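You operate a simulated robot arm through the tools that you are given. There is no shell and no other tool.

The job below is to be done with a simulated robot arm. You get a single attempt, and the scene is never put back.

Task
Soak the blue nozzle, then brush its crust off in the black ring.
Fine: hood shut while it turns; end stopped, brush swung out.
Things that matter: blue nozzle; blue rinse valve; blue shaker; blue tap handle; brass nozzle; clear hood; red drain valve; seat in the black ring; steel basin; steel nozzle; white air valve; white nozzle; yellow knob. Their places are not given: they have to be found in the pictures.

Only the result counts: the job must be done as asked and must still hold three seconds after the hand-in. Knocking over, shifting, dropping, spilling or breaking anything else fails it.

Robot
A 7-joint arm with a two-finger parallel gripper, fixed in place. Base frame: the origin is at the foot of the arm, x ahead of it, y to its left, z up. Lengths are in cm, angles in rad, forces in N, time in s.
Its first joint turns from -2.304 to 2.304 rad. Payload 3.91 kg.
The tool frame sits at the grasp point between the pads (the TCP): z along the fingers, y along the line on which they close. The tips reach 3 cm beyond it. The gripper opens to 11 cm. The fingers are 2 cm wide and 1 cm thick; the gripper's body (4.8 by 11.2 cm) begins 5.5 cm behind the TCP.
Orientation is that of the tool frame in the base frame, as a unit quaternion [w, x, y, z]. With the fingers straight down and closing along the base's y, the tool's x points along the base's -x, its y along +y and its z along -z.

Tools
- The arm moves only by the tool drive_tool. Its argument "increments" is a list that holds one entry, the list of rows, each a list of 7 numbers: the turn, a rotation vector about the tool's x, y, z in units of 90 degrees (1.0 is 90 degrees), then the shift along the tool's x, y, z in units of 100 mm (1.0 is 100 mm), then the opening, from 0 (shut) to 1 (fully open). In form: [[[ax, ay, az, x, y, z, gripper], ...]]. A call has 1 to 20 rows; each row is the pose to reach, as a shift and turn from the pose commanded when the call began, along the tool's axes at that moment. A call with a number of a shift or a turn outside -1 to 1 is refused whole. Rows are played at 5 a second. More than 5 cm and 0.15 rad between two rows, or a gripper value outside its range, and nothing of the call is played. Where a pose cannot be reached the arm comes as near as it can. A force on the tool above 40 N (or 10 N above the force at the start of the call, whichever is more), or a blocked arm, ends the call early, and 0.2 s more pass. The fingers move at their own pace (about 10.8 cm/s each) and stop on an object; they squeeze with about 33 N. The grip force told is the motor's: it shows also when the fingers shut on nothing. Time passes only in rows, and 0.2 s behind the last, so rows that repeat a pose let the fingers close. The reply holds the time, the measured pose of the TCP, the force on the tool along the base axes, the opening and the grip force, in the units named above and with some noise, with the torque about the TCP (base axes, N m) and any sound that the robot's microphone picked up, and new pictures: "pictures" is both (left out), scene, wrist or none.
- Cameras (640 x 400 px; columns grow to the right, rows downward): "scene" is fixed at [40.13, 50.2, 165.72]; the picture's right is [-0.69, -0.72, 0.00], its down [-0.48, 0.47, -0.74] and it looks along [0.53, -0.51, -0.67] (base axes); focal length 310 px, centre (320, 200). "wrist" rides on the gripper at [7.2, 1.7, -10.3] in the tool frame; the picture's right is [-0.23, 0.97, 0.00], its down [-0.76, -0.18, -0.62] and it looks along [-0.61, -0.14, 0.78] (tool axes); focal length 222 px, centre (320, 200).
- probe_pixels(camera, pixels): for up to 12 pixels [column, row] of the newest picture of that camera ("zoom" is the newest enlarged one), the place [x, y, z] in the base frame of the surface seen there, good to about 0.2 cm. No time passes.
- close_up(camera, box): a new picture of the part [left, top, right, bottom] of that camera's present view, enlarged. No time passes.
- sign_off(): hands the job in; it is judged then, once.

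Leave the gripper open and the arm clear of the work at the hand-in unless told otherwise.

The tools are called after "Emit:" by a JSON object that holds its "method" and its "body". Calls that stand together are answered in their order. drive_tool: Moves the arm, as the interface text tells. Its arguments: {"type":"object","properties":{"increments":{"type":"array"},"pictures":{"type":"string","enum":["both","scene","wrist","none"]}},"required":["increments"]} The other tools are called the same way: probe_pixels (camera, pixels) gives the place of the surface under pixels of a picture; close_up (camera, box) takes an enlarged picture of a part of a camera's view; sign_off () hands the job in.

At the start:

```text
time: 0.0
position: [56.29, -3.08, 138.96]
ee_rot: [0.0, 0.0, 1.0, 0.0]
ft_force: [0.2, -0.3, 0.5]
torque: [0.0, 0.01, -0.02]
grip_width: 10.95
grasp_force: 0.0
```

scene: 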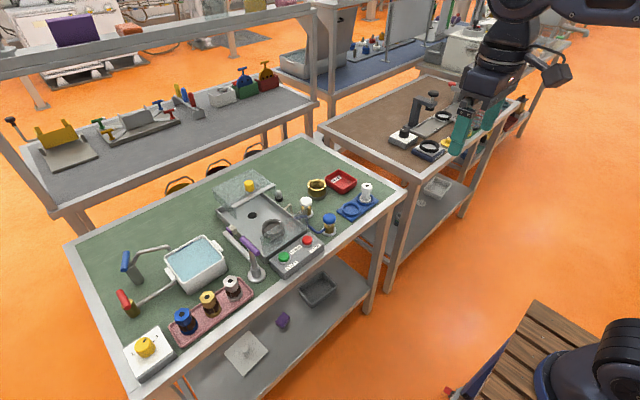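
wrist: 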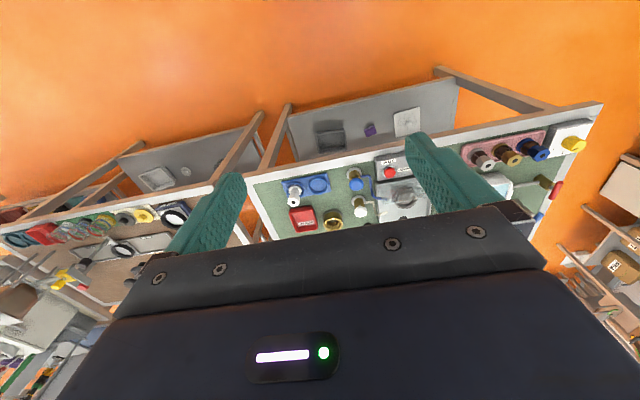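

I see a green-topped table with a basin, nozzles on a pink tray, a machine with a hood, and several valves. I'll enlarge the scene to identify the parts.

Emit:
{"method": "close_up", "body": {"camera": "scene", "box": [80, 220, 270, 380]}}

Emit:
{"method": "close_up", "body": {"camera": "scene", "box": [200, 160, 390, 290]}}

```text
2.50 times, centred on (175, 300) of scene
```

zoom: 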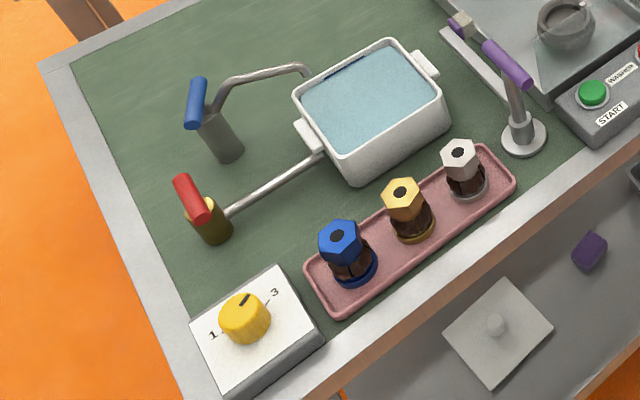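

```text
3.08 times, centred on (295, 225) of scene
```

zoom: 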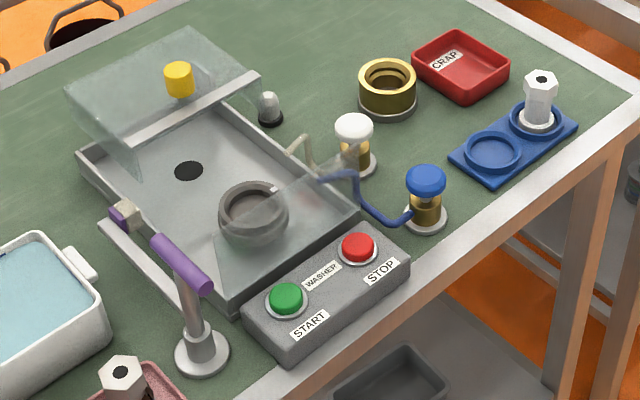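

Now I'll enlarge the other tables, to see which black ring and which hood are meant.

Emit:
{"method": "close_up", "body": {"camera": "scene", "box": [370, 70, 520, 180]}}

Emit:
{"method": "close_up", "body": {"camera": "scene", "box": [0, 50, 300, 200]}}

Emit:
{"method": "close_up", "body": {"camera": "scene", "box": [215, 170, 325, 270]}}

```text
3.64 times, centred on (445, 125) of scene
```

zoom: 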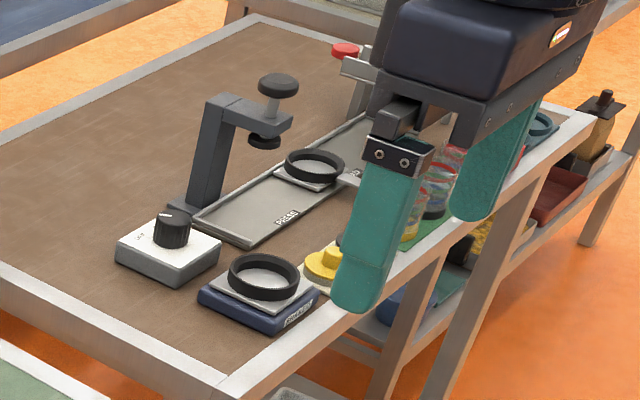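

```text
2.13 times, centred on (150, 125) of scene
```

zoom: 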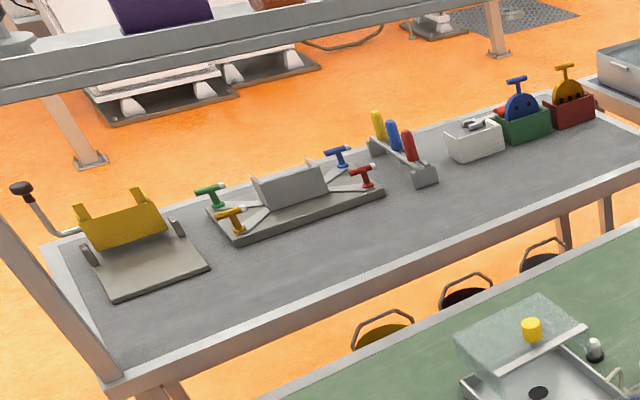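

```text
4.00 times, centred on (270, 220) of scene
```

zoom: 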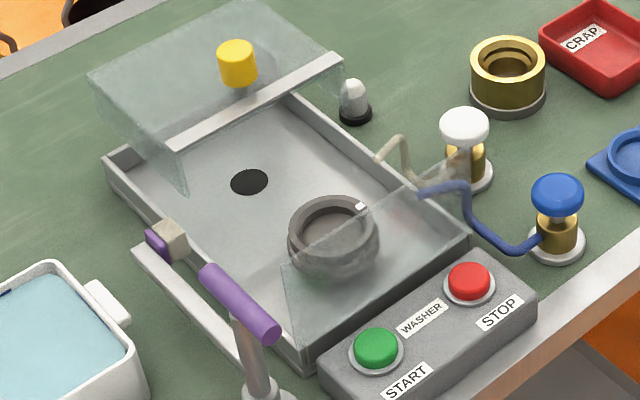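

The washer stands at about (265,225) in the scene picture: tray with dark ring, clear hood with a yellow knob, purple-handled brush arm, START/STOP buttons. The blue nozzle is at (183,316) on the pink tray and the basin is at (195,262). I'll probe the key points.

Emit:
{"method": "probe_pixels", "body": {"camera": "scene", "pixels": [[183, 315], [208, 298], [231, 281], [145, 346], [195, 260], [125, 260], [123, 300], [272, 228], [249, 185], [307, 241], [284, 257], [245, 242]]}}

Emit:
{"method": "probe_pixels", "body": {"camera": "zoom", "pixels": [[334, 235], [330, 215], [160, 225], [175, 240], [210, 275], [265, 330], [265, 375], [250, 180], [170, 140], [335, 65], [300, 300], [470, 130]]}}

```text
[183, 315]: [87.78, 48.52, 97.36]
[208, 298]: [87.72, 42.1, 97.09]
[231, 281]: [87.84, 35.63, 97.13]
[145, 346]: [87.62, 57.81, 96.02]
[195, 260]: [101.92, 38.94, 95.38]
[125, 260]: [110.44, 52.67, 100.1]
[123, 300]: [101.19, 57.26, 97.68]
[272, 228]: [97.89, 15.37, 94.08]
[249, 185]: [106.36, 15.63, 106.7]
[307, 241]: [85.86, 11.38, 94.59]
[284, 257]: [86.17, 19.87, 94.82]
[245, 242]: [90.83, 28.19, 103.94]
```

```text
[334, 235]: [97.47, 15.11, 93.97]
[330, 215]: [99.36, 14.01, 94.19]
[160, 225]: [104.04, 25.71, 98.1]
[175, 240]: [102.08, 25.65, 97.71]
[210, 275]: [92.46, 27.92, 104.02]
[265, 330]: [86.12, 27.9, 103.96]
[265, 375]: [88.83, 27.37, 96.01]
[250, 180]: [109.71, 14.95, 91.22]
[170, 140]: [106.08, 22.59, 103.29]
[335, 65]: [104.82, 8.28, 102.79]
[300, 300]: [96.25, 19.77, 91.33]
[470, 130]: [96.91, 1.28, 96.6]
```

The washer and basin are all near x 86–110, y 10–58, with the table top near z 90. I'll move the open gripper towards the table, staying high, so the wrist camera gets a better look.

Emit:
{"method": "drive_tool", "body": {"increments": [[[0, 0, 0, -0.15, 0.25, 0.1, 1], [0, 0, 0, -0.3, 0.5, 0.2, 1], [0, 0, 0, -0.45, 0.75, 0.3, 1], [0, 0, 0, -0.6, 1.0, 0.4, 1]]], "pictures": "none"}}

Emit:
{"method": "drive_tool", "body": {"increments": [[[0, 0, 0, -0.15, 0.25, 0.2, 1], [0, 0, 0, -0.3, 0.5, 0.4, 1], [0, 0, 0, -0.45, 0.75, 0.6, 1], [0, 0, 0, -0.6, 1.0, 0.8, 1]]]}}

```text
time: 1.0
position: [62.2, 6.94, 135.18]
ee_rot: [0.001, 0.0, 1.0, 0.0]
ft_force: [0.1, 0.1, -0.6]
torque: [-0.04, -0.02, -0.01]
grip_width: 11.02
grasp_force: 0.0
```

```text
time: 2.0
position: [68.12, 16.74, 127.09]
ee_rot: [0.0, 0.0, 1.0, 0.0]
ft_force: [0.3, 0.1, -0.2]
torque: [0.03, -0.02, 0.0]
grip_width: 11.0
grasp_force: 0.1
```

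scene: 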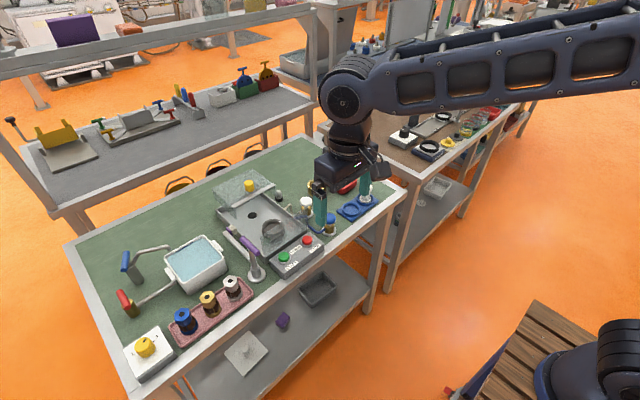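
wrist: 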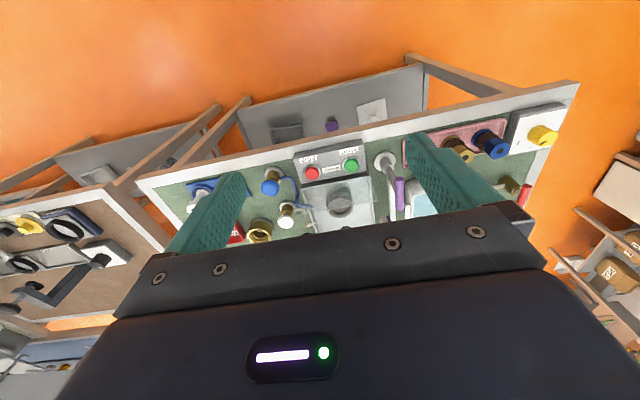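

The wrist camera now shows the washer between the fingers, around (330,190). I'll enlarge it.

Emit:
{"method": "close_up", "body": {"camera": "wrist", "box": [240, 120, 430, 235]}}

Emit:
{"method": "close_up", "body": {"camera": "scene", "box": [205, 160, 325, 290]}}

```text
3.37 times, centred on (335, 178) of wrist
```

zoom: 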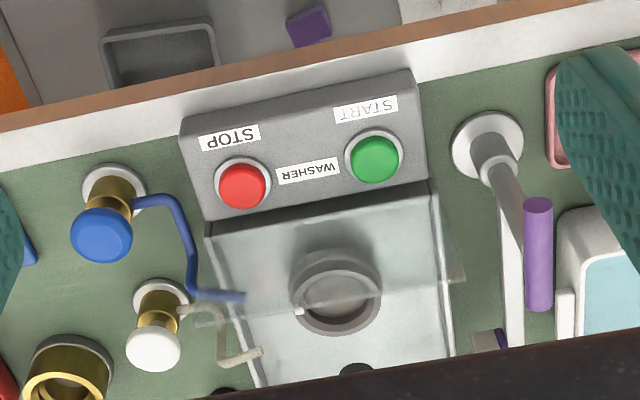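

```text
3.08 times, centred on (265, 225) of scene
```

zoom: 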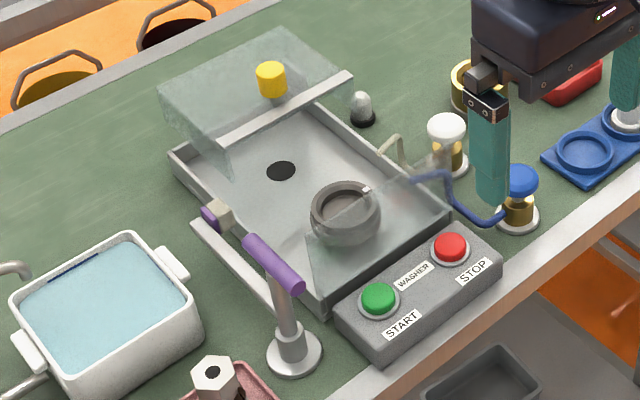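

The brush arm (white bar with tan brush head) lies outside the tray on the left, and its purple handle is near (540,250) of the zoom. Next I'll move to the left, in front of the nozzle tray, to see the nozzles and basin closely.

Emit:
{"method": "drive_tool", "body": {"increments": [[[0, 0, 0, 0, 0.33, 0.1, 1], [0, 0, 0, 0, 0.66, 0.2, 1], [0, 0, 0, 0, 1.0, 0.3, 1]]], "pictures": "none"}}

Emit:
{"method": "drive_tool", "body": {"increments": [[[0, 0, 0, 0, 0.33, 0.1, 1], [0, 0, 0, 0, 0.66, 0.2, 1], [0, 0, 0, 0, 1.0, 0.3, 1]]], "pictures": "none"}}

Emit:
{"method": "drive_tool", "body": {"increments": [[[0, 0, 0, 0, 0.33, 0.0, 1], [0, 0, 0, 0, 0.66, 0.0, 1], [0, 0, 0, 0, 1.0, 0.0, 1]]]}}

```text
time: 2.8
position: [68.13, 26.61, 124.03]
ee_rot: [0.0, 0.0, 1.0, 0.0]
ft_force: [0.3, 0.3, 0.8]
torque: [0.03, -0.01, -0.01]
grip_width: 11.0
grasp_force: 0.0
```

```text
time: 3.6
position: [68.09, 36.63, 120.91]
ee_rot: [0.0, 0.0, 1.0, 0.001]
ft_force: [-0.7, -0.4, 0.9]
torque: [0.05, -0.04, 0.0]
grip_width: 11.0
grasp_force: 0.1
```

```text
time: 4.4
position: [68.08, 46.65, 121.19]
ee_rot: [0.001, 0.0, 1.0, 0.0]
ft_force: [0.3, -0.2, 0.3]
torque: [0.07, -0.01, -0.03]
grip_width: 10.98
grasp_force: 0.1
```

scene: 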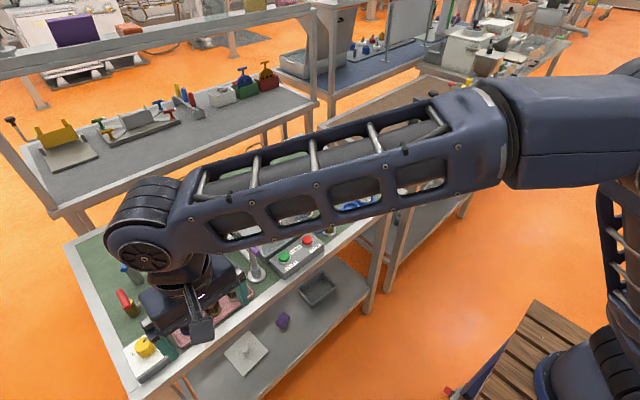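
wrist: 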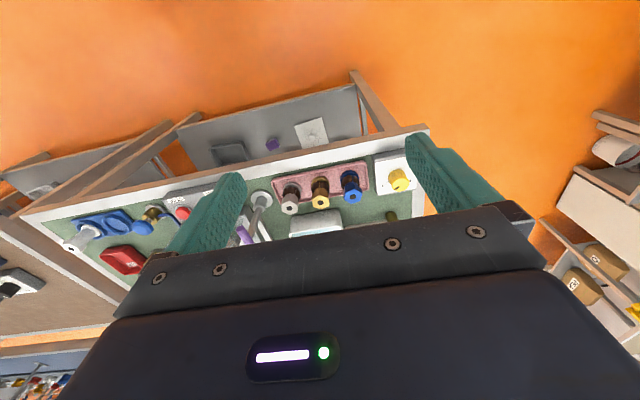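

The nozzles show up at (290–350,190) in the wrist picture. I'll enlarge that.

Emit:
{"method": "close_up", "body": {"camera": "wrist", "box": [240, 140, 430, 250]}}

```text
3.37 times, centred on (335, 195) of wrist
```

zoom: 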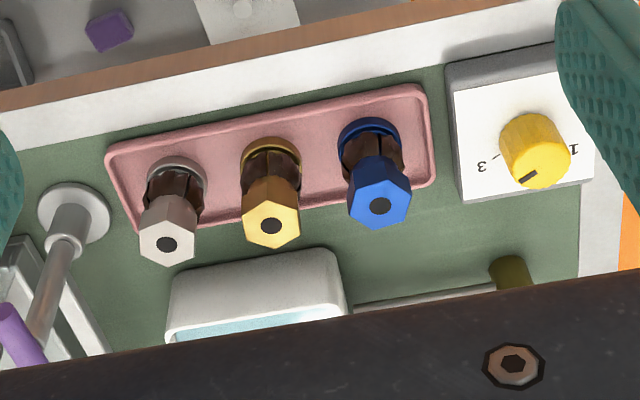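

I'll probe the blue nozzle's outline, the tray, table and dial in this enlargement.

Emit:
{"method": "probe_pixels", "body": {"camera": "zoom", "pixels": [[380, 207], [352, 200], [408, 200], [375, 165], [350, 150], [400, 148], [365, 128], [385, 215], [320, 110], [300, 235], [425, 260], [540, 165]]}}

Emit:
{"method": "probe_pixels", "body": {"camera": "wrist", "pixels": [[290, 205], [321, 203], [353, 197], [350, 175], [316, 216], [316, 228], [400, 180], [380, 150]]}}

```text
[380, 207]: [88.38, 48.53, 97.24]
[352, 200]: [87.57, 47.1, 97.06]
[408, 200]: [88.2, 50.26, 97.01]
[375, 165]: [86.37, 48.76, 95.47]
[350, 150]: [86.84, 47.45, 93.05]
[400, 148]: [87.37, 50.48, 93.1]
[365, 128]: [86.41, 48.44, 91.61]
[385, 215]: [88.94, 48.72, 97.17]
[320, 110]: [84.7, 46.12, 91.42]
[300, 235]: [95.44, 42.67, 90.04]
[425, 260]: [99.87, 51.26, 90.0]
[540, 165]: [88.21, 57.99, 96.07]
```

```text
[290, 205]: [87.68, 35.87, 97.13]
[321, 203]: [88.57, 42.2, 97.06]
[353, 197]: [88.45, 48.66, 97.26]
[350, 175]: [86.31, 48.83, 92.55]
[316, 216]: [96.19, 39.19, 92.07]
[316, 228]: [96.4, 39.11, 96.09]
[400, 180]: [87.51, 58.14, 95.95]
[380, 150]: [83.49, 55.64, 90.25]
```

The table top is z = 90 and the nozzle head top z ≈ 97.1, centred near (88.1, 48.6). I need to know how far the arm really reaches, so I'll move out towards the blue nozzle at a safe height.

Emit:
{"method": "drive_tool", "body": {"increments": [[[0, 0, 0, -0.33, 0.05, 0.15, 0.5], [0, 0, 0, -0.66, 0.1, 0.3, 0.5], [0, 0, 0, -1.0, 0.15, 0.5, 0.5]]], "pictures": "none"}}

Emit:
{"method": "drive_tool", "body": {"increments": [[[0, 0, 0, -0.33, 0.0, 0.1, 0.5], [0, 0, 0, -0.66, 0.0, 0.2, 0.5], [0, 0, 0, -1.0, 0.0, 0.3, 0.5]]]}}

```text
time: 5.2
position: [78.02, 48.16, 116.47]
ee_rot: [0.002, 0.001, 1.0, 0.001]
ft_force: [0.0, -0.6, 0.4]
torque: [0.0, -0.04, 0.03]
grip_width: 5.53
grasp_force: 0.1
```

```text
time: 6.0
position: [88.19, 48.23, 113.15]
ee_rot: [0.0, 0.0, 1.0, 0.0]
ft_force: [-0.1, 0.2, 0.5]
torque: [-0.02, -0.08, 0.01]
grip_width: 5.5
grasp_force: 0.1
```

scene: 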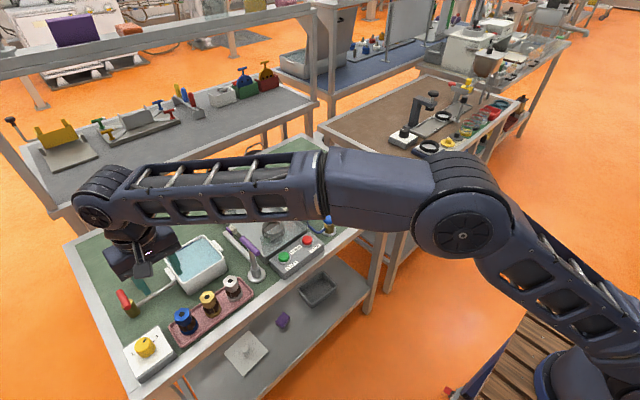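
wrist: 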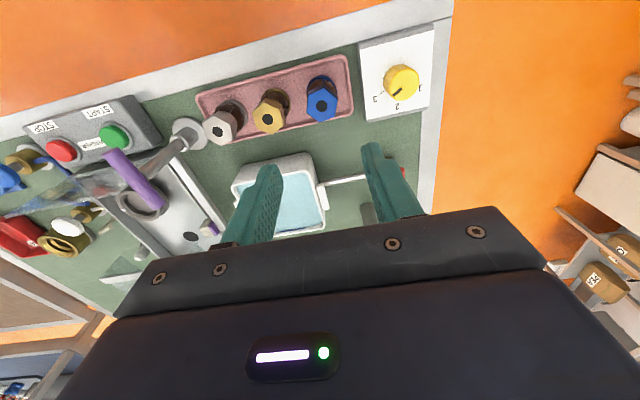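

The arm reached (88.2, 48.2, 113) with the tool straight down, so there's some reach to spare. I'll enlarge the dial and the washer from this new angle.

Emit:
{"method": "close_up", "body": {"camera": "wrist", "box": [180, 30, 450, 200]}}

Emit:
{"method": "close_up", "body": {"camera": "wrist", "box": [0, 90, 250, 290]}}

```text
2.35 times, centred on (315, 115) of wrist
```

zoom: 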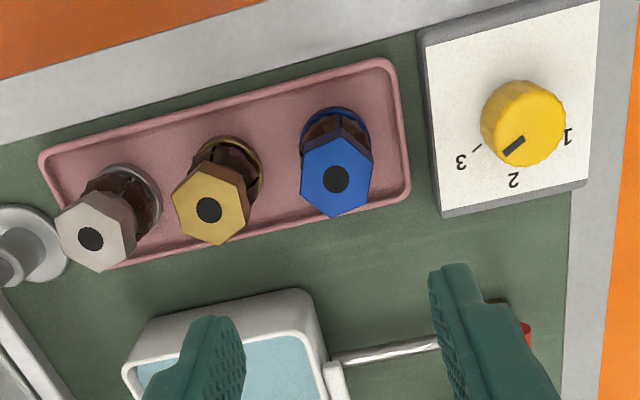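

```text
2.00 times, centred on (125, 190) of wrist
```

zoom: 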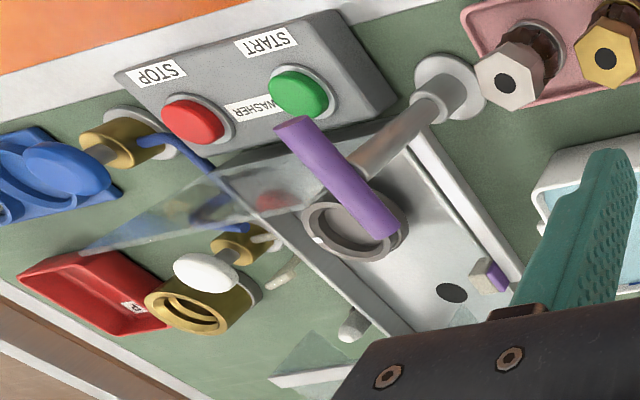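

The dial pointer sits near "2–3", and nothing in the task asks me to change it. I still need to understand the hood and brush, so I'll move up and over in front of the washer for a view from above.

Emit:
{"method": "drive_tool", "body": {"increments": [[[0, 0, 0, 0.0, -0.33, -0.25, 0.5], [0, 0, 0, 0.0, -0.66, -0.5, 0.5], [0, 0, 0, 0.0, -1.0, -0.75, 0.5]]], "pictures": "none"}}

Emit:
{"method": "drive_tool", "body": {"increments": [[[0, 0, 0, 0.0, -0.33, -0.25, 0.5], [0, 0, 0, 0.0, -0.66, -0.5, 0.5], [0, 0, 0, 0.0, -1.0, -0.75, 0.5]]], "pictures": "none"}}

Emit:
{"method": "drive_tool", "body": {"increments": [[[0, 0, 0, 0.1, -0.33, 0, 0.5], [0, 0, 0, 0.1, -0.66, 0, 0.5], [0, 0, 0, 0.1, -0.8, 0, 0.5]]]}}

```text
time: 6.8
position: [88.3, 38.45, 120.25]
ee_rot: [-0.001, 0.0, 1.0, 0.0]
ft_force: [0.5, 0.3, -0.5]
torque: [-0.01, 0.02, -0.02]
grip_width: 5.54
grasp_force: 0.0
```

```text
time: 7.6
position: [88.5, 27.93, 127.79]
ee_rot: [0.0, -0.001, 1.0, 0.0]
ft_force: [0.2, 0.2, -1.3]
torque: [-0.05, 0.04, 0.02]
grip_width: 5.48
grasp_force: 0.2
```

```text
time: 8.4
position: [87.18, 20.32, 127.87]
ee_rot: [0.0, 0.0, 1.0, 0.0]
ft_force: [0.1, 0.8, 0.3]
torque: [-0.05, 0.0, -0.05]
grip_width: 5.5
grasp_force: 0.1
```

scene: 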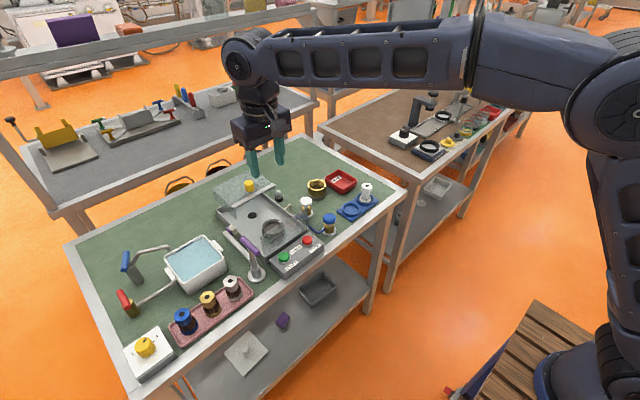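
wrist: 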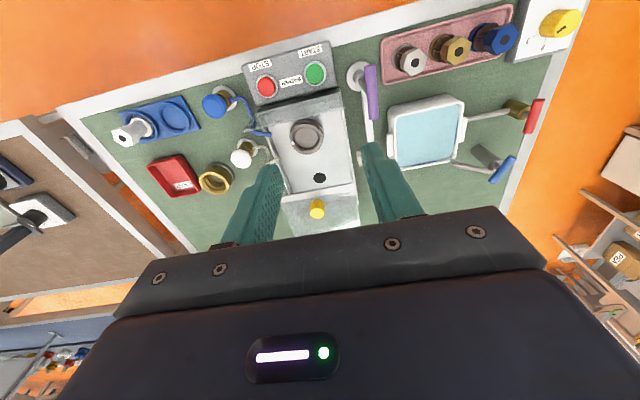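

This gives a good view of the whole washer in the wrist picture. I'll enlarge it.

Emit:
{"method": "close_up", "body": {"camera": "wrist", "box": [235, 80, 395, 180]}}

Emit:
{"method": "close_up", "body": {"camera": "wrist", "box": [255, 150, 385, 235]}}

Emit:
{"method": "close_up", "body": {"camera": "wrist", "box": [330, 50, 530, 180]}}

```text
4.00 times, centred on (315, 130) of wrist
```

zoom: 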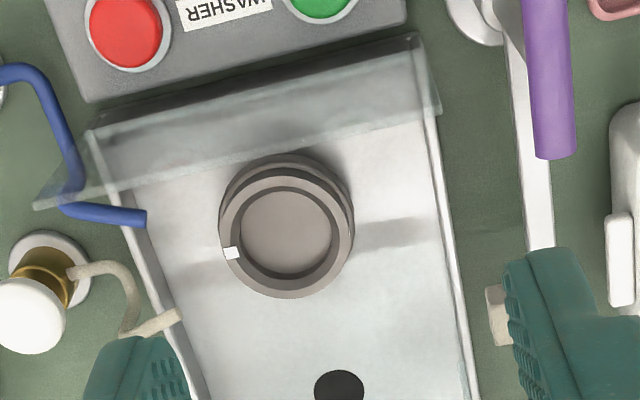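

```text
4.71 times, centred on (320, 192) of wrist
```

zoom: 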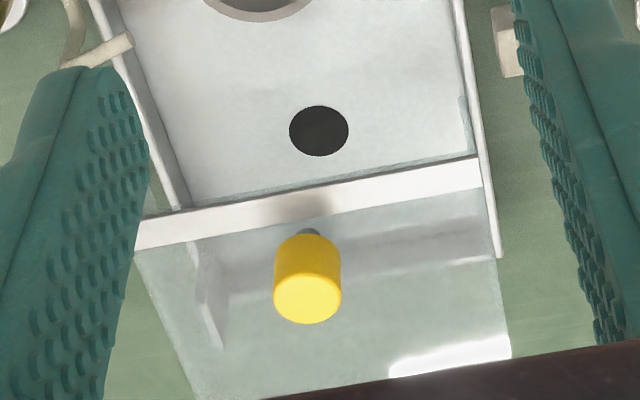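

```text
3.08 times, centred on (430, 115) of wrist
```

zoom: 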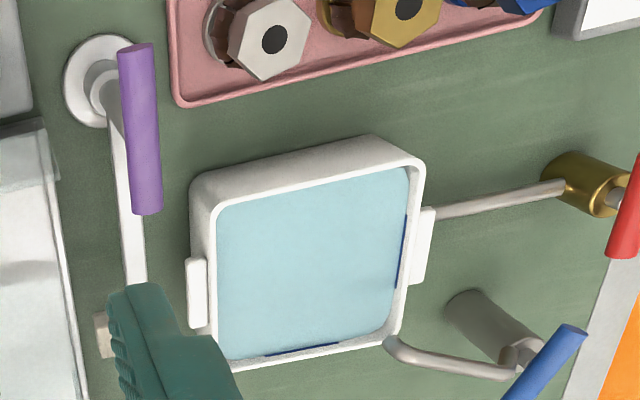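

I'll probe the ring, tray, brush bar, hood and pipes in the wrist view.

Emit:
{"method": "probe_pixels", "body": {"camera": "wrist", "pixels": [[306.5, 123], [306.8, 152.5], [290.5, 137], [323, 134], [306.3, 138.5], [285, 165], [293, 143.3], [270, 134], [277.5, 159.5], [368.7, 130], [359, 157.5], [374, 117]]}}

Emit:
{"method": "probe_pixels", "body": {"camera": "wrist", "pixels": [[320, 205], [320, 191], [290, 197], [355, 188], [300, 225], [360, 205], [250, 125], [330, 110], [335, 92], [265, 112], [342, 130], [348, 150]]}}

Emit:
{"method": "probe_pixels", "body": {"camera": "zoom", "pixels": [[215, 200], [410, 165], [310, 260], [235, 350], [395, 320], [130, 80], [150, 210], [128, 230], [105, 80], [310, 150], [200, 300], [425, 240]]}}

```text
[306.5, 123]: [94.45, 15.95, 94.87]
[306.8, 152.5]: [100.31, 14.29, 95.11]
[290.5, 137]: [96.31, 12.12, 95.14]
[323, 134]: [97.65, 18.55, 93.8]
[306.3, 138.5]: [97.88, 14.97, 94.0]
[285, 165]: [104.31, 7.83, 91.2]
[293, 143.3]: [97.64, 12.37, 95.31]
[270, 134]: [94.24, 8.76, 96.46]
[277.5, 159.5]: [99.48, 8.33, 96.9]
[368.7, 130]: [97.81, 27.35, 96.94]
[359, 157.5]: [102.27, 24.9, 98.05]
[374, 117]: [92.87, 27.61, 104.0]
```

```text
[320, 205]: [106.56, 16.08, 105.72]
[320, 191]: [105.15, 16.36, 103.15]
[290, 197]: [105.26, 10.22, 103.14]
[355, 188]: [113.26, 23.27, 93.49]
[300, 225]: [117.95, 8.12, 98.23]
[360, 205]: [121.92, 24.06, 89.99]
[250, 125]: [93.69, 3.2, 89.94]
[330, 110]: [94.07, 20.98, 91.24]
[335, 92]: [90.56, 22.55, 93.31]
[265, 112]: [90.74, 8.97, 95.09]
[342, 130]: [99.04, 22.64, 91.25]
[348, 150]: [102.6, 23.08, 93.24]
```

```text
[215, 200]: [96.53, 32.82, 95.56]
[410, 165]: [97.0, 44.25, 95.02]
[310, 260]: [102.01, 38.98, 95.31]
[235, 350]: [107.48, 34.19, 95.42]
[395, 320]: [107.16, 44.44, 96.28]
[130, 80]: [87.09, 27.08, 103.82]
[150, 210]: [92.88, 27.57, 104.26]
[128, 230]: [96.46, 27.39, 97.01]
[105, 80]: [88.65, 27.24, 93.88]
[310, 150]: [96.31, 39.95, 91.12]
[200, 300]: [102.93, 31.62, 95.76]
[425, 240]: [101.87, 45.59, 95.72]
```

What the probes show:
- **Ring:** centre about (97.4, 15.1), rim z 95.1, seat floor z 94.0.
- **Front panel:** clear, at x ≈ 91, up to z ≈ 102.
- **Hood:** spans x 105–117 at z 98–103, with its yellow knob at (106.4, 16, 106.7).
- **Brush bar:** at y 27.4, z 97.
- **Basin:** inside x 97–107, y 33–44, with water at z 95.3.

I'll go to the blue nozzle with the tool tilted 20° outward for reach, then look at it from close by.

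Emit:
{"method": "drive_tool", "body": {"increments": [[[0, -0.075, 0, 0.0, 0.33, 0.1, 0.5], [0, -0.15, 0, 0.0, 0.66, 0.2, 0.5], [0, -0.222, 0, 0.0, 1.0, 0.3, 0.5]]], "pictures": "none"}}

Emit:
{"method": "drive_tool", "body": {"increments": [[[0, 0, 0, 0.1, 0.33, 0.2, 0.5], [0, 0, 0, 0.2, 0.66, 0.4, 0.5], [0, 0, 0, 0.3, 1.0, 0.6, 0.5]]], "pictures": "none"}}

Emit:
{"method": "drive_tool", "body": {"increments": [[[0, 0, 0, 0.1, 0.28, 0.2, 0.5], [0, 0, 0, 0.2, 0.56, 0.4, 0.5], [0, 0, 0, 0.3, 0.83, 0.6, 0.5]]]}}

```text
time: 9.2
position: [87.42, 30.35, 124.84]
ee_rot: [0.175, 0.0, 0.985, 0.0]
ft_force: [0.4, -0.1, -0.2]
torque: [0.05, 0.01, 0.06]
grip_width: 5.49
grasp_force: 0.0
```

```text
time: 10.0
position: [86.5, 40.16, 117.9]
ee_rot: [0.174, 0.001, 0.985, 0.0]
ft_force: [0.5, -0.7, 0.9]
torque: [0.08, 0.03, 0.04]
grip_width: 5.52
grasp_force: 0.1
```

```text
time: 10.8
position: [85.53, 48.73, 111.55]
ee_rot: [0.174, 0.0, 0.985, 0.0]
ft_force: [0.4, -0.3, -0.3]
torque: [0.01, 0.03, 0.0]
grip_width: 5.47
grasp_force: 0.0
```

scene: 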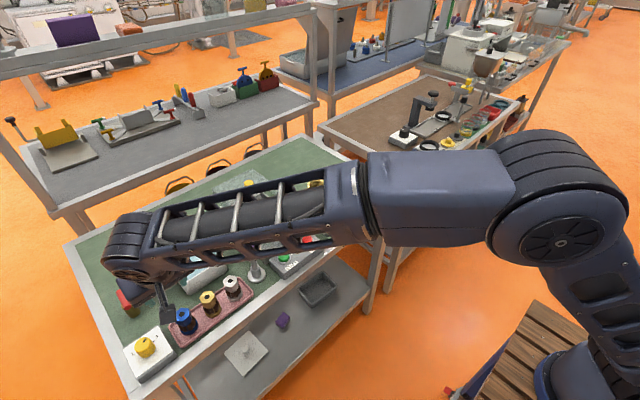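
wrist: 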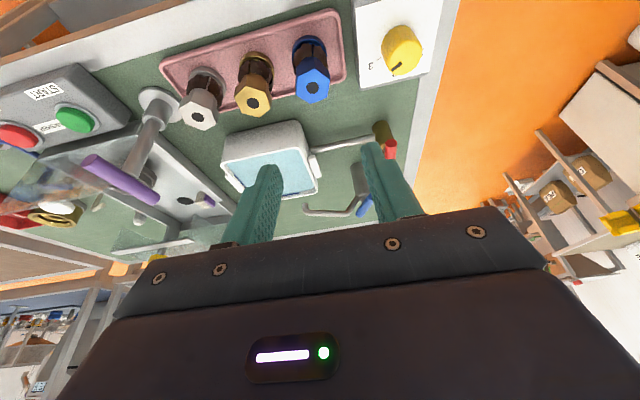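

The blue nozzle appears at (311,80). I'll enlarge it to find its centre and how its hex is oriented.

Emit:
{"method": "close_up", "body": {"camera": "wrist", "box": [262, 30, 358, 110]}}

```text
5.00 times, centred on (310, 70) of wrist
```

zoom: 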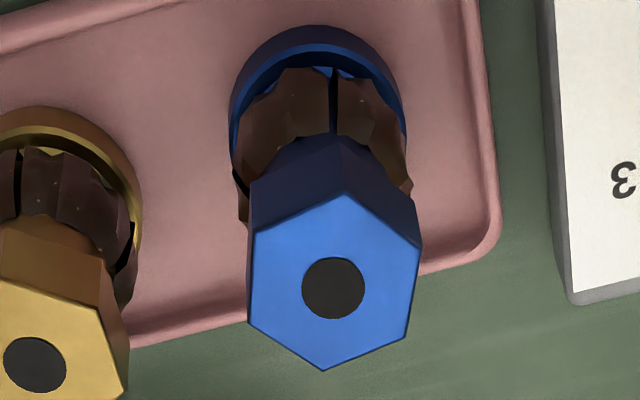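

I'll probe the hex vertices, the hole, the crust, the flange and the tray floor.

Emit:
{"method": "probe_pixels", "body": {"camera": "zoom", "pixels": [[345, 198], [414, 248], [402, 334], [326, 364], [254, 322], [258, 236], [333, 288], [334, 100], [245, 190], [405, 180], [318, 40], [440, 120]]}}

Emit:
{"method": "probe_pixels", "body": {"camera": "zoom", "pixels": [[240, 110], [402, 130], [180, 150], [255, 75], [385, 60], [330, 140], [290, 160], [470, 250], [560, 270], [318, 28]]}}

```text
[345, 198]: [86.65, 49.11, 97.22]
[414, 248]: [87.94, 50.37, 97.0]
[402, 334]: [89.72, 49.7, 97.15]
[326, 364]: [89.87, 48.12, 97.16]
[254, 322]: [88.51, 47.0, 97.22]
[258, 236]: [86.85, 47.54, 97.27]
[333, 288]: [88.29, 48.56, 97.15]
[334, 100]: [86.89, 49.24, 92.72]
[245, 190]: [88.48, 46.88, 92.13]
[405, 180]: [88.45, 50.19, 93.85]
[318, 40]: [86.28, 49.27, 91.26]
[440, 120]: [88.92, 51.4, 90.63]
```

```text
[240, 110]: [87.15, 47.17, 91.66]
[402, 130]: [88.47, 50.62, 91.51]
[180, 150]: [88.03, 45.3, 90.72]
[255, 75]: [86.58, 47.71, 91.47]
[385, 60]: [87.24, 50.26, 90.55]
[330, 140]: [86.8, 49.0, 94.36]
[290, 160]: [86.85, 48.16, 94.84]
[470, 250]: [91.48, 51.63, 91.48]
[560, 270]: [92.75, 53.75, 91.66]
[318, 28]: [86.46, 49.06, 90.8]
```

From the probes, the nozzle axis is at (88.27, 48.6). The hex measures about 3.1 cm across flats, with flat normals at 10°, 70° and 130°, and spans z 94.4–97.15, with crust below that. I'll turn the tool +40° about the vertical so the fingers close along the 130° flats, which also keeps them clear of the brass nozzle. Then I'll come down to hover at z 103.

Emit:
{"method": "drive_tool", "body": {"increments": [[[-0.0304, 0, -0.0836, 0.007, -0.003, 0.178, 0.5], [-0.0608, 0, -0.1672, 0.013, -0.005, 0.357, 0.5], [-0.0912, 0, -0.2508, 0.02, -0.008, 0.535, 0.5], [-0.1216, 0, -0.3344, 0.027, -0.01, 0.714, 0.5], [-0.152, 0, -0.418, 0.033, -0.013, 0.892, 0.5]]]}}

```text
time: 12.0
position: [88.24, 48.5, 103.17]
ee_rot: [0.163, -0.339, 0.925, 0.059]
ft_force: [-0.6, 1.0, 0.5]
torque: [-0.03, -0.02, -0.02]
grip_width: 5.49
grasp_force: 0.0
```

scene: 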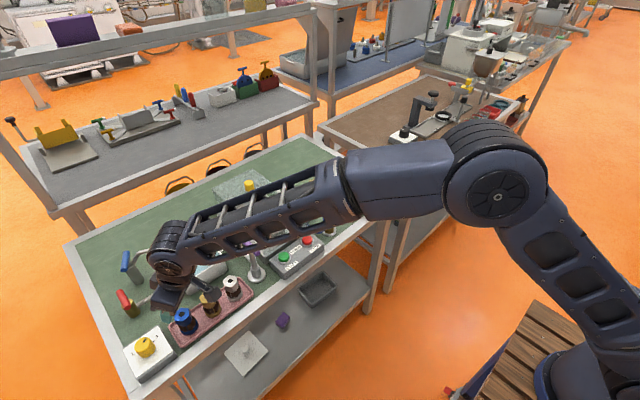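
wrist: 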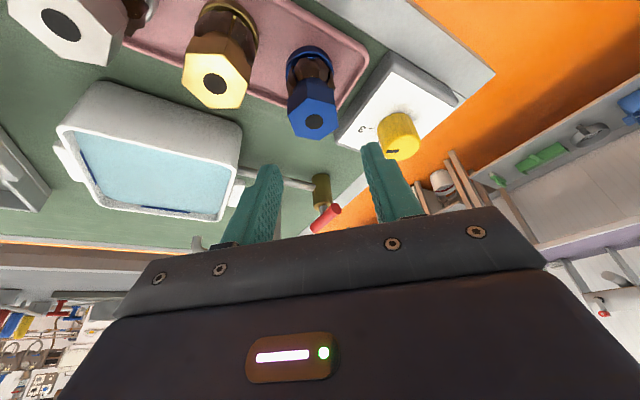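

The orientation is as intended, and the blue hex's flats line up with the fingers. I'll lower straight down until the tips reach the bottom of the hex (TCP z ≈ 97.4), with the fingers still open.

Emit:
{"method": "drive_tool", "body": {"increments": [[[0, 0, 0, 0.047, 0.002, 0.136, 0.5], [0, 0, 0, 0.094, 0.003, 0.272, 0.5], [0, 0, 0, 0.142, 0.005, 0.409, 0.5], [0, 0, 0, 0.189, 0.006, 0.545, 0.5], [0, 0, 0, 0.189, 0.006, 0.545, 0.5]]]}}

```text
time: 13.2
position: [88.51, 48.63, 97.18]
ee_rot: [0.163, -0.337, 0.925, 0.059]
ft_force: [-0.1, -0.6, -0.4]
torque: [-0.03, -0.01, -0.01]
grip_width: 5.49
grasp_force: 0.1
```

scene: 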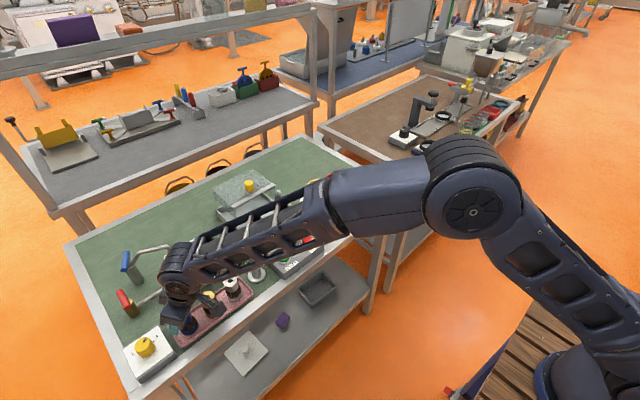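
wrist: 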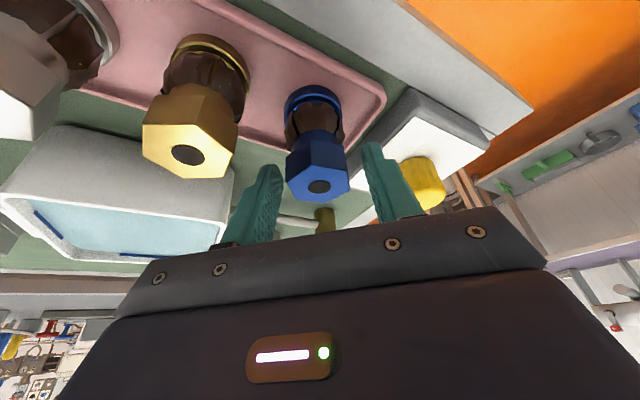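

The TCP projects to about (320,189) in the wrist picture, right on the hole in the nozzle head at (318,187). Time to close the fingers.

Emit:
{"method": "drive_tool", "body": {"increments": [[[0, 0, 0, 0, 0, 0, 0.3], [0, 0, 0, 0, 0, 0, 0.2], [0, 0, 0, 0, 0, 0, 0.2], [0, 0, 0, 0, 0, 0, 0.1], [0, 0, 0, 0, 0, 0, 0.1]]]}}

```text
time: 14.4
position: [88.5, 48.56, 97.26]
ee_rot: [0.163, -0.336, 0.926, 0.059]
ft_force: [-0.5, -0.8, -0.1]
torque: [-0.03, 0.0, -0.02]
grip_width: 3.36
grasp_force: 32.8
```

scene: 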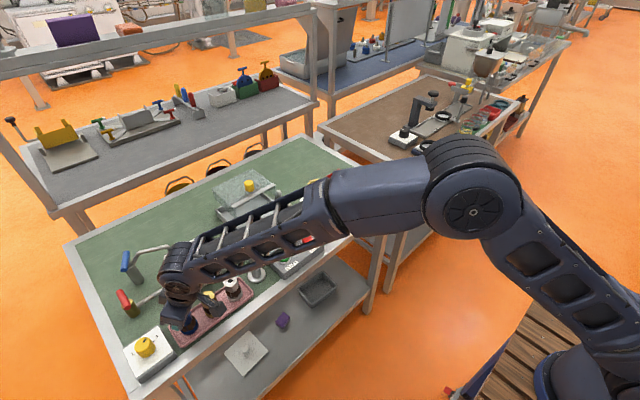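
wrist: 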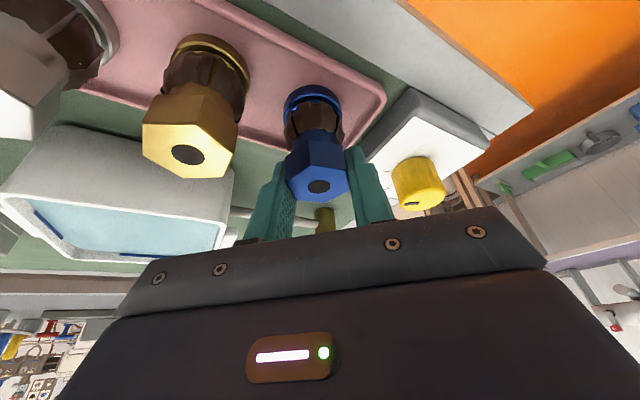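

The grip holds at 3.36 cm and 33 N. I'll lift straight up 9 cm.

Emit:
{"method": "drive_tool", "body": {"increments": [[[0, 0, 0, -0.034, 0, -0.094, 0.1], [0, 0, 0, -0.103, 0, -0.282, 0.1], [0, 0, 0, -0.171, 0, -0.47, 0.1], [0, 0, 0, -0.24, 0, -0.658, 0.1], [0, 0, 0, -0.308, 0, -0.846, 0.1]]]}}

```text
time: 15.6
position: [88.6, 48.25, 106.33]
ee_rot: [0.162, -0.336, 0.926, 0.059]
ft_force: [-0.3, -0.1, -1.5]
torque: [-0.01, 0.0, 0.02]
grip_width: 3.34
grasp_force: 33.3
```

scene: 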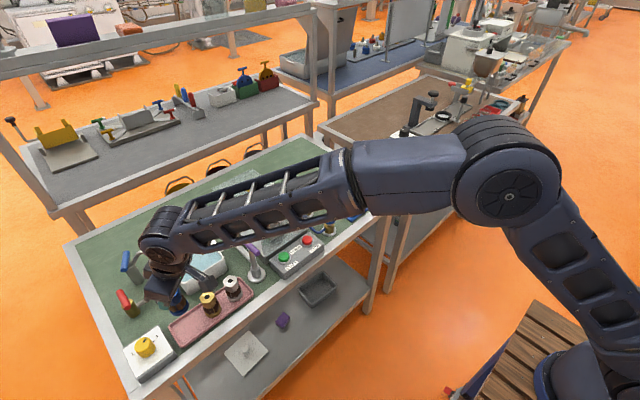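
wrist: 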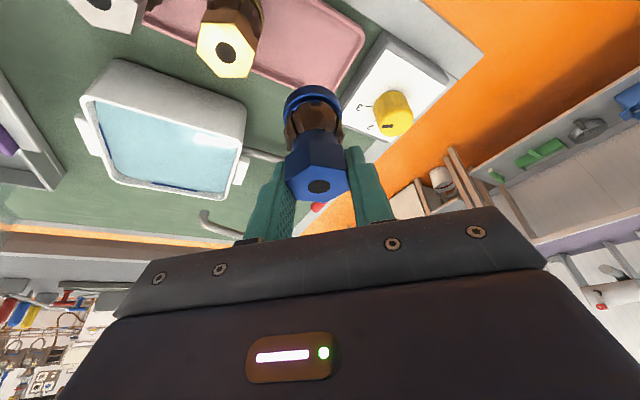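

The nozzle is held and hangs straight, with its base now near z 99.7. Next I'll carry it over the basin, turning to a 20° yaw. First I'll probe the tap spout and the far edges of the basin so I can keep clear of them.

Emit:
{"method": "probe_pixels", "body": {"camera": "wrist", "pixels": [[205, 215], [225, 230], [95, 100], [235, 110], [110, 185], [220, 190], [160, 135], [170, 75], [80, 130], [240, 170], [155, 175], [95, 150]]}}

Emit:
{"method": "drive_tool", "body": {"increments": [[[0, 0, 0, -0.077, -0.369, 0.028, 0.1], [0, 0, 0, -0.154, -0.738, 0.056, 0.1]]], "pictures": "none"}}

Emit:
{"method": "drive_tool", "body": {"increments": [[[0.0255, 0, 0.07, -0.053, -0.25, 0.019, 0.1], [0.051, 0, 0.14, -0.105, -0.5, 0.038, 0.1], [0.076, 0, 0.2088, -0.158, -0.748, 0.058, 0.1]]]}}

```text
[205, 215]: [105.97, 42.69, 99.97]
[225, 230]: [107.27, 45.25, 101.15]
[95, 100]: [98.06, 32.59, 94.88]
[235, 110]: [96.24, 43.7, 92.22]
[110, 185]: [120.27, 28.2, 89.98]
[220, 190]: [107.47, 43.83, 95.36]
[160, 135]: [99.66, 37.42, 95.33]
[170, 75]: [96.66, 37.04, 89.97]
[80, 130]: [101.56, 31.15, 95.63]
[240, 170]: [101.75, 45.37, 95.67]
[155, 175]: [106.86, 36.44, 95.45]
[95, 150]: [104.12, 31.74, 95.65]
```

```text
time: 16.2
position: [94.37, 43.89, 106.16]
ee_rot: [0.164, -0.337, 0.925, 0.059]
ft_force: [0.3, 1.2, -2.5]
torque: [-0.02, -0.05, -0.03]
grip_width: 3.36
grasp_force: 33.1
```

```text
time: 17.0
position: [100.47, 39.39, 106.24]
ee_rot: [0.171, -0.171, 0.97, 0.03]
ft_force: [0.1, 0.3, -1.3]
torque: [-0.02, 0.02, 0.01]
grip_width: 3.36
grasp_force: 32.7
```

scene: 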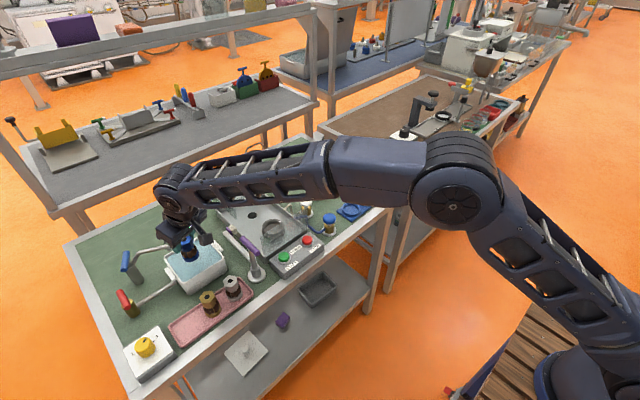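
wrist: 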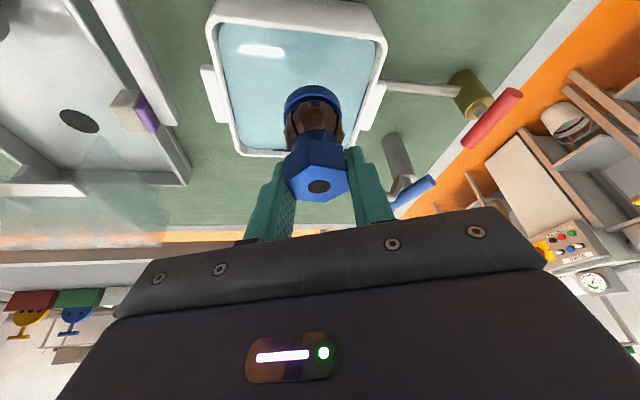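

The nozzle is over the basin at (100.5, 39.4), about 4 cm clear of the tap spout. I'll lower it in slow steps until the crust is under the water (z 95.3), watching the force.

Emit:
{"method": "drive_tool", "body": {"increments": [[[0, 0, 0, 0.06, -0.01, 0.14, 0.1], [0, 0, 0, 0.118, -0.02, 0.28, 0.1], [0, 0, 0, 0.176, -0.03, 0.42, 0.1], [0, 0, 0, 0.235, -0.04, 0.56, 0.1], [0, 0, 0, 0.294, -0.04, 0.702, 0.1]]]}}

```text
time: 18.2
position: [100.14, 38.65, 98.68]
ee_rot: [0.172, -0.171, 0.97, 0.029]
ft_force: [-0.3, 0.1, -0.6]
torque: [-0.03, 0.02, -0.02]
grip_width: 3.35
grasp_force: 32.7
```

scene: 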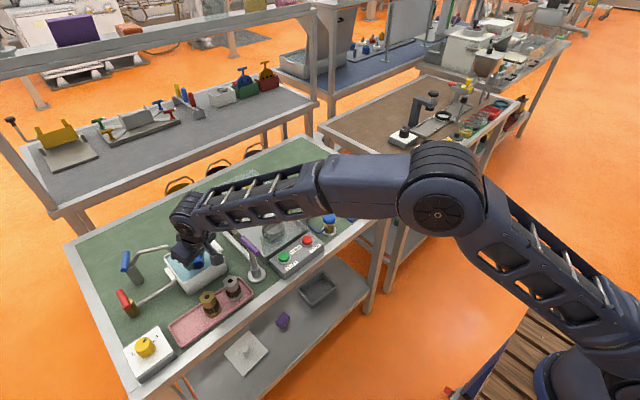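
wrist: 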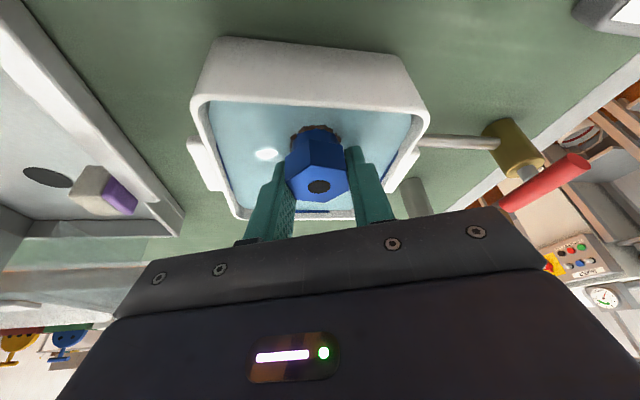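

The water covers most of the crust, and only its top edge still shows at (305,135). I'll lower another 0.8 cm in small steps and watch for floor contact.

Emit:
{"method": "drive_tool", "body": {"increments": [[[0, 0, 0, 0.007, 0, 0.019, 0.1], [0, 0, 0, 0.014, 0, 0.038, 0.1], [0, 0, 0, 0.021, 0, 0.056, 0.1], [0, 0, 0, 0.027, 0, 0.075, 0.1]]]}}

```text
time: 19.2
position: [100.33, 38.78, 97.93]
ee_rot: [0.171, -0.171, 0.97, 0.03]
ft_force: [0.3, 0.5, -2.2]
torque: [0.01, -0.01, -0.02]
grip_width: 3.34
grasp_force: 32.8
```

scene: 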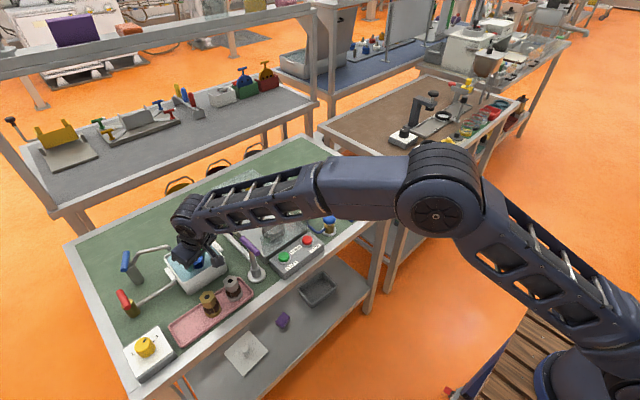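
wrist: 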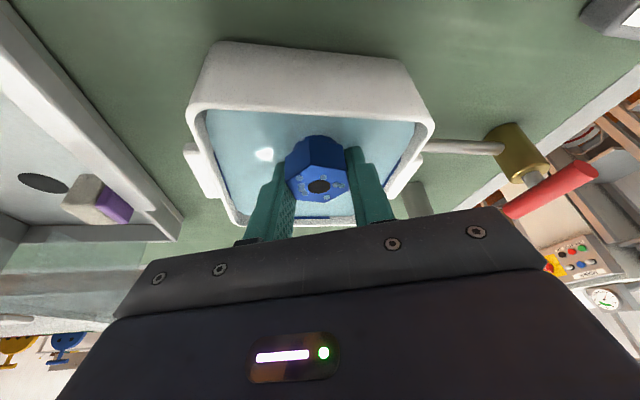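

The crust is fully under water and there's no floor contact. I see small pale spots near the hole in the nozzle, so I'll enlarge that.

Emit:
{"method": "close_up", "body": {"camera": "wrist", "box": [260, 120, 380, 220]}}

```text
4.00 times, centred on (320, 170) of wrist
```

zoom: 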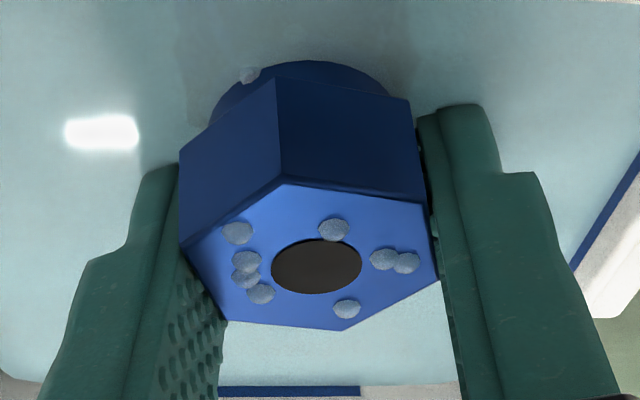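

Bubbles are rising round the nozzle head, so the soak seems to be working. I'll hold it here and see whether the bubbling stops.

Emit:
{"method": "drive_tool", "body": {"increments": [[[0, 0, 0, 0, 0, 0, 0.1], [0, 0, 0, 0, 0, 0, 0.1], [0, 0, 0, 0, 0, 0, 0.1], [0, 0, 0, 0, 0, 0, 0.1], [0, 0, 0, 0, 0, 0, 0.1], [0, 0, 0, 0, 0, 0, 0.1], [0, 0, 0, 0, 0, 0, 0.1], [0, 0, 0, 0, 0, 0, 0.1], [0, 0, 0, 0, 0, 0, 0.1], [0, 0, 0, 0, 0, 0, 0.1], [0, 0, 0, 0, 0, 0, 0.1], [0, 0, 0, 0, 0, 0, 0.1], [0, 0, 0, 0, 0, 0, 0.1], [0, 0, 0, 0, 0, 0, 0.1], [0, 0, 0, 0, 0, 0, 0.1], [0, 0, 0, 0, 0, 0, 0.1], [0, 0, 0, 0, 0, 0, 0.1], [0, 0, 0, 0, 0, 0, 0.1], [0, 0, 0, 0, 0, 0, 0.1], [0, 0, 0, 0, 0, 0, 0.1]]], "pictures": "wrist"}}

Emit:
{"method": "close_up", "body": {"camera": "wrist", "box": [260, 120, 380, 220]}}

```text
time: 23.4
position: [100.17, 38.84, 97.89]
ee_rot: [0.17, -0.171, 0.97, 0.03]
ft_force: [-0.6, -0.5, -1.8]
torque: [0.02, 0.04, -0.02]
grip_width: 3.34
grasp_force: 32.9
```

wrist: 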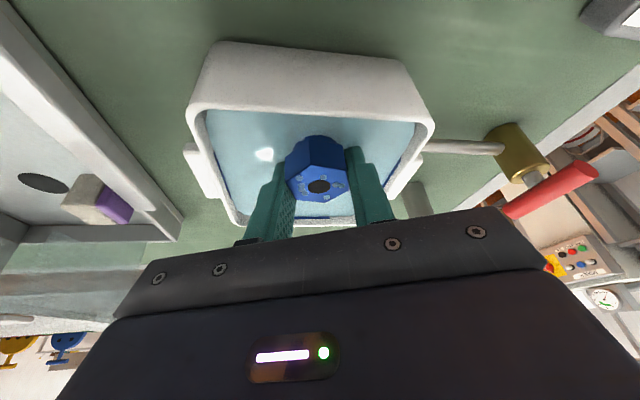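

```text
4.00 times, centred on (320, 170) of wrist
```

zoom: 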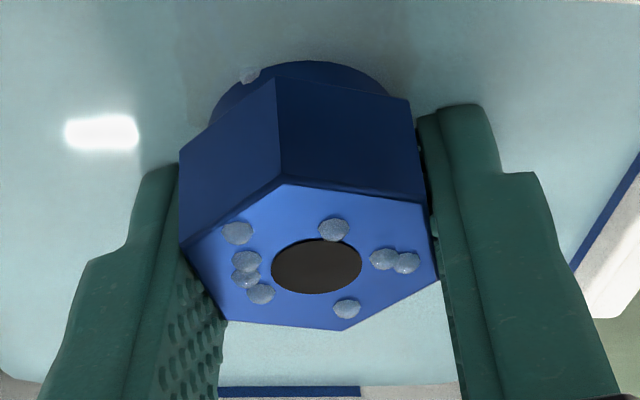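

The spots haven't moved, so they look more like wetness marks than rising bubbles. I'll keep soaking for some more seconds.

Emit:
{"method": "drive_tool", "body": {"increments": [[[0, 0, 0, 0, 0, 0, 0.1], [0, 0, 0, 0, 0, 0, 0.1], [0, 0, 0, 0, 0, 0, 0.1], [0, 0, 0, 0, 0, 0, 0.1], [0, 0, 0, 0, 0, 0, 0.1], [0, 0, 0, 0, 0, 0, 0.1], [0, 0, 0, 0, 0, 0, 0.1], [0, 0, 0, 0, 0, 0, 0.1], [0, 0, 0, 0, 0, 0, 0.1], [0, 0, 0, 0, 0, 0, 0.1], [0, 0, 0, 0, 0, 0, 0.1], [0, 0, 0, 0, 0, 0, 0.1], [0, 0, 0, 0, 0, 0, 0.1], [0, 0, 0, 0, 0, 0, 0.1], [0, 0, 0, 0, 0, 0, 0.1], [0, 0, 0, 0, 0, 0, 0.1], [0, 0, 0, 0, 0, 0, 0.1], [0, 0, 0, 0, 0, 0, 0.1], [0, 0, 0, 0, 0, 0, 0.1], [0, 0, 0, 0, 0, 0, 0.1]]], "pictures": "none"}}

Emit:
{"method": "drive_tool", "body": {"increments": [[[0, 0, 0, 0, 0, 0, 0.1], [0, 0, 0, 0, 0, 0, 0.1], [0, 0, 0, 0, 0, 0, 0.1], [0, 0, 0, 0, 0, 0, 0.1], [0, 0, 0, 0, 0, 0, 0.1], [0, 0, 0, 0, 0, 0, 0.1], [0, 0, 0, 0, 0, 0, 0.1], [0, 0, 0, 0, 0, 0, 0.1], [0, 0, 0, 0, 0, 0, 0.1], [0, 0, 0, 0, 0, 0, 0.1], [0, 0, 0, 0, 0, 0, 0.1], [0, 0, 0, 0, 0, 0, 0.1], [0, 0, 0, 0, 0, 0, 0.1], [0, 0, 0, 0, 0, 0, 0.1], [0, 0, 0, 0, 0, 0, 0.1], [0, 0, 0, 0, 0, 0, 0.1], [0, 0, 0, 0, 0, 0, 0.1], [0, 0, 0, 0, 0, 0, 0.1], [0, 0, 0, 0, 0, 0, 0.1], [0, 0, 0, 0, 0, 0, 0.1]]], "pictures": "wrist"}}

Emit:
{"method": "close_up", "body": {"camera": "wrist", "box": [260, 120, 380, 220]}}

```text
time: 27.6
position: [100.15, 38.75, 97.95]
ee_rot: [0.171, -0.171, 0.97, 0.03]
ft_force: [0.8, 0.3, -1.1]
torque: [0.01, 0.01, 0.0]
grip_width: 3.35
grasp_force: 33.1
```

```text
time: 31.8
position: [100.24, 38.64, 97.93]
ee_rot: [0.172, -0.171, 0.97, 0.03]
ft_force: [0.6, 0.4, -1.8]
torque: [-0.01, 0.01, -0.01]
grip_width: 3.36
grasp_force: 33.0
```

wrist: 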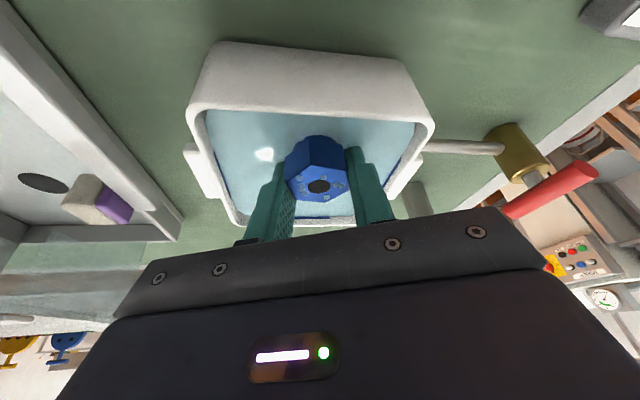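

```text
4.00 times, centred on (320, 170) of wrist
```

zoom: 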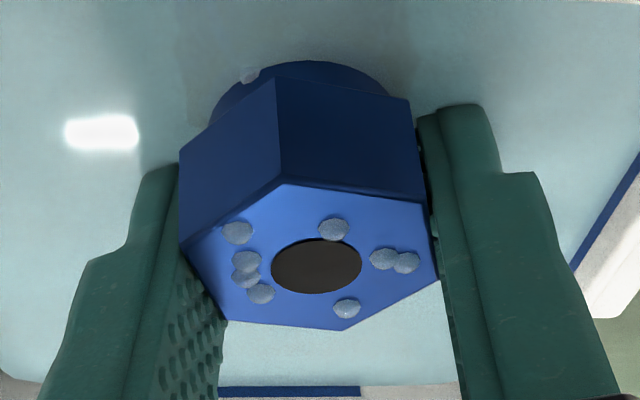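

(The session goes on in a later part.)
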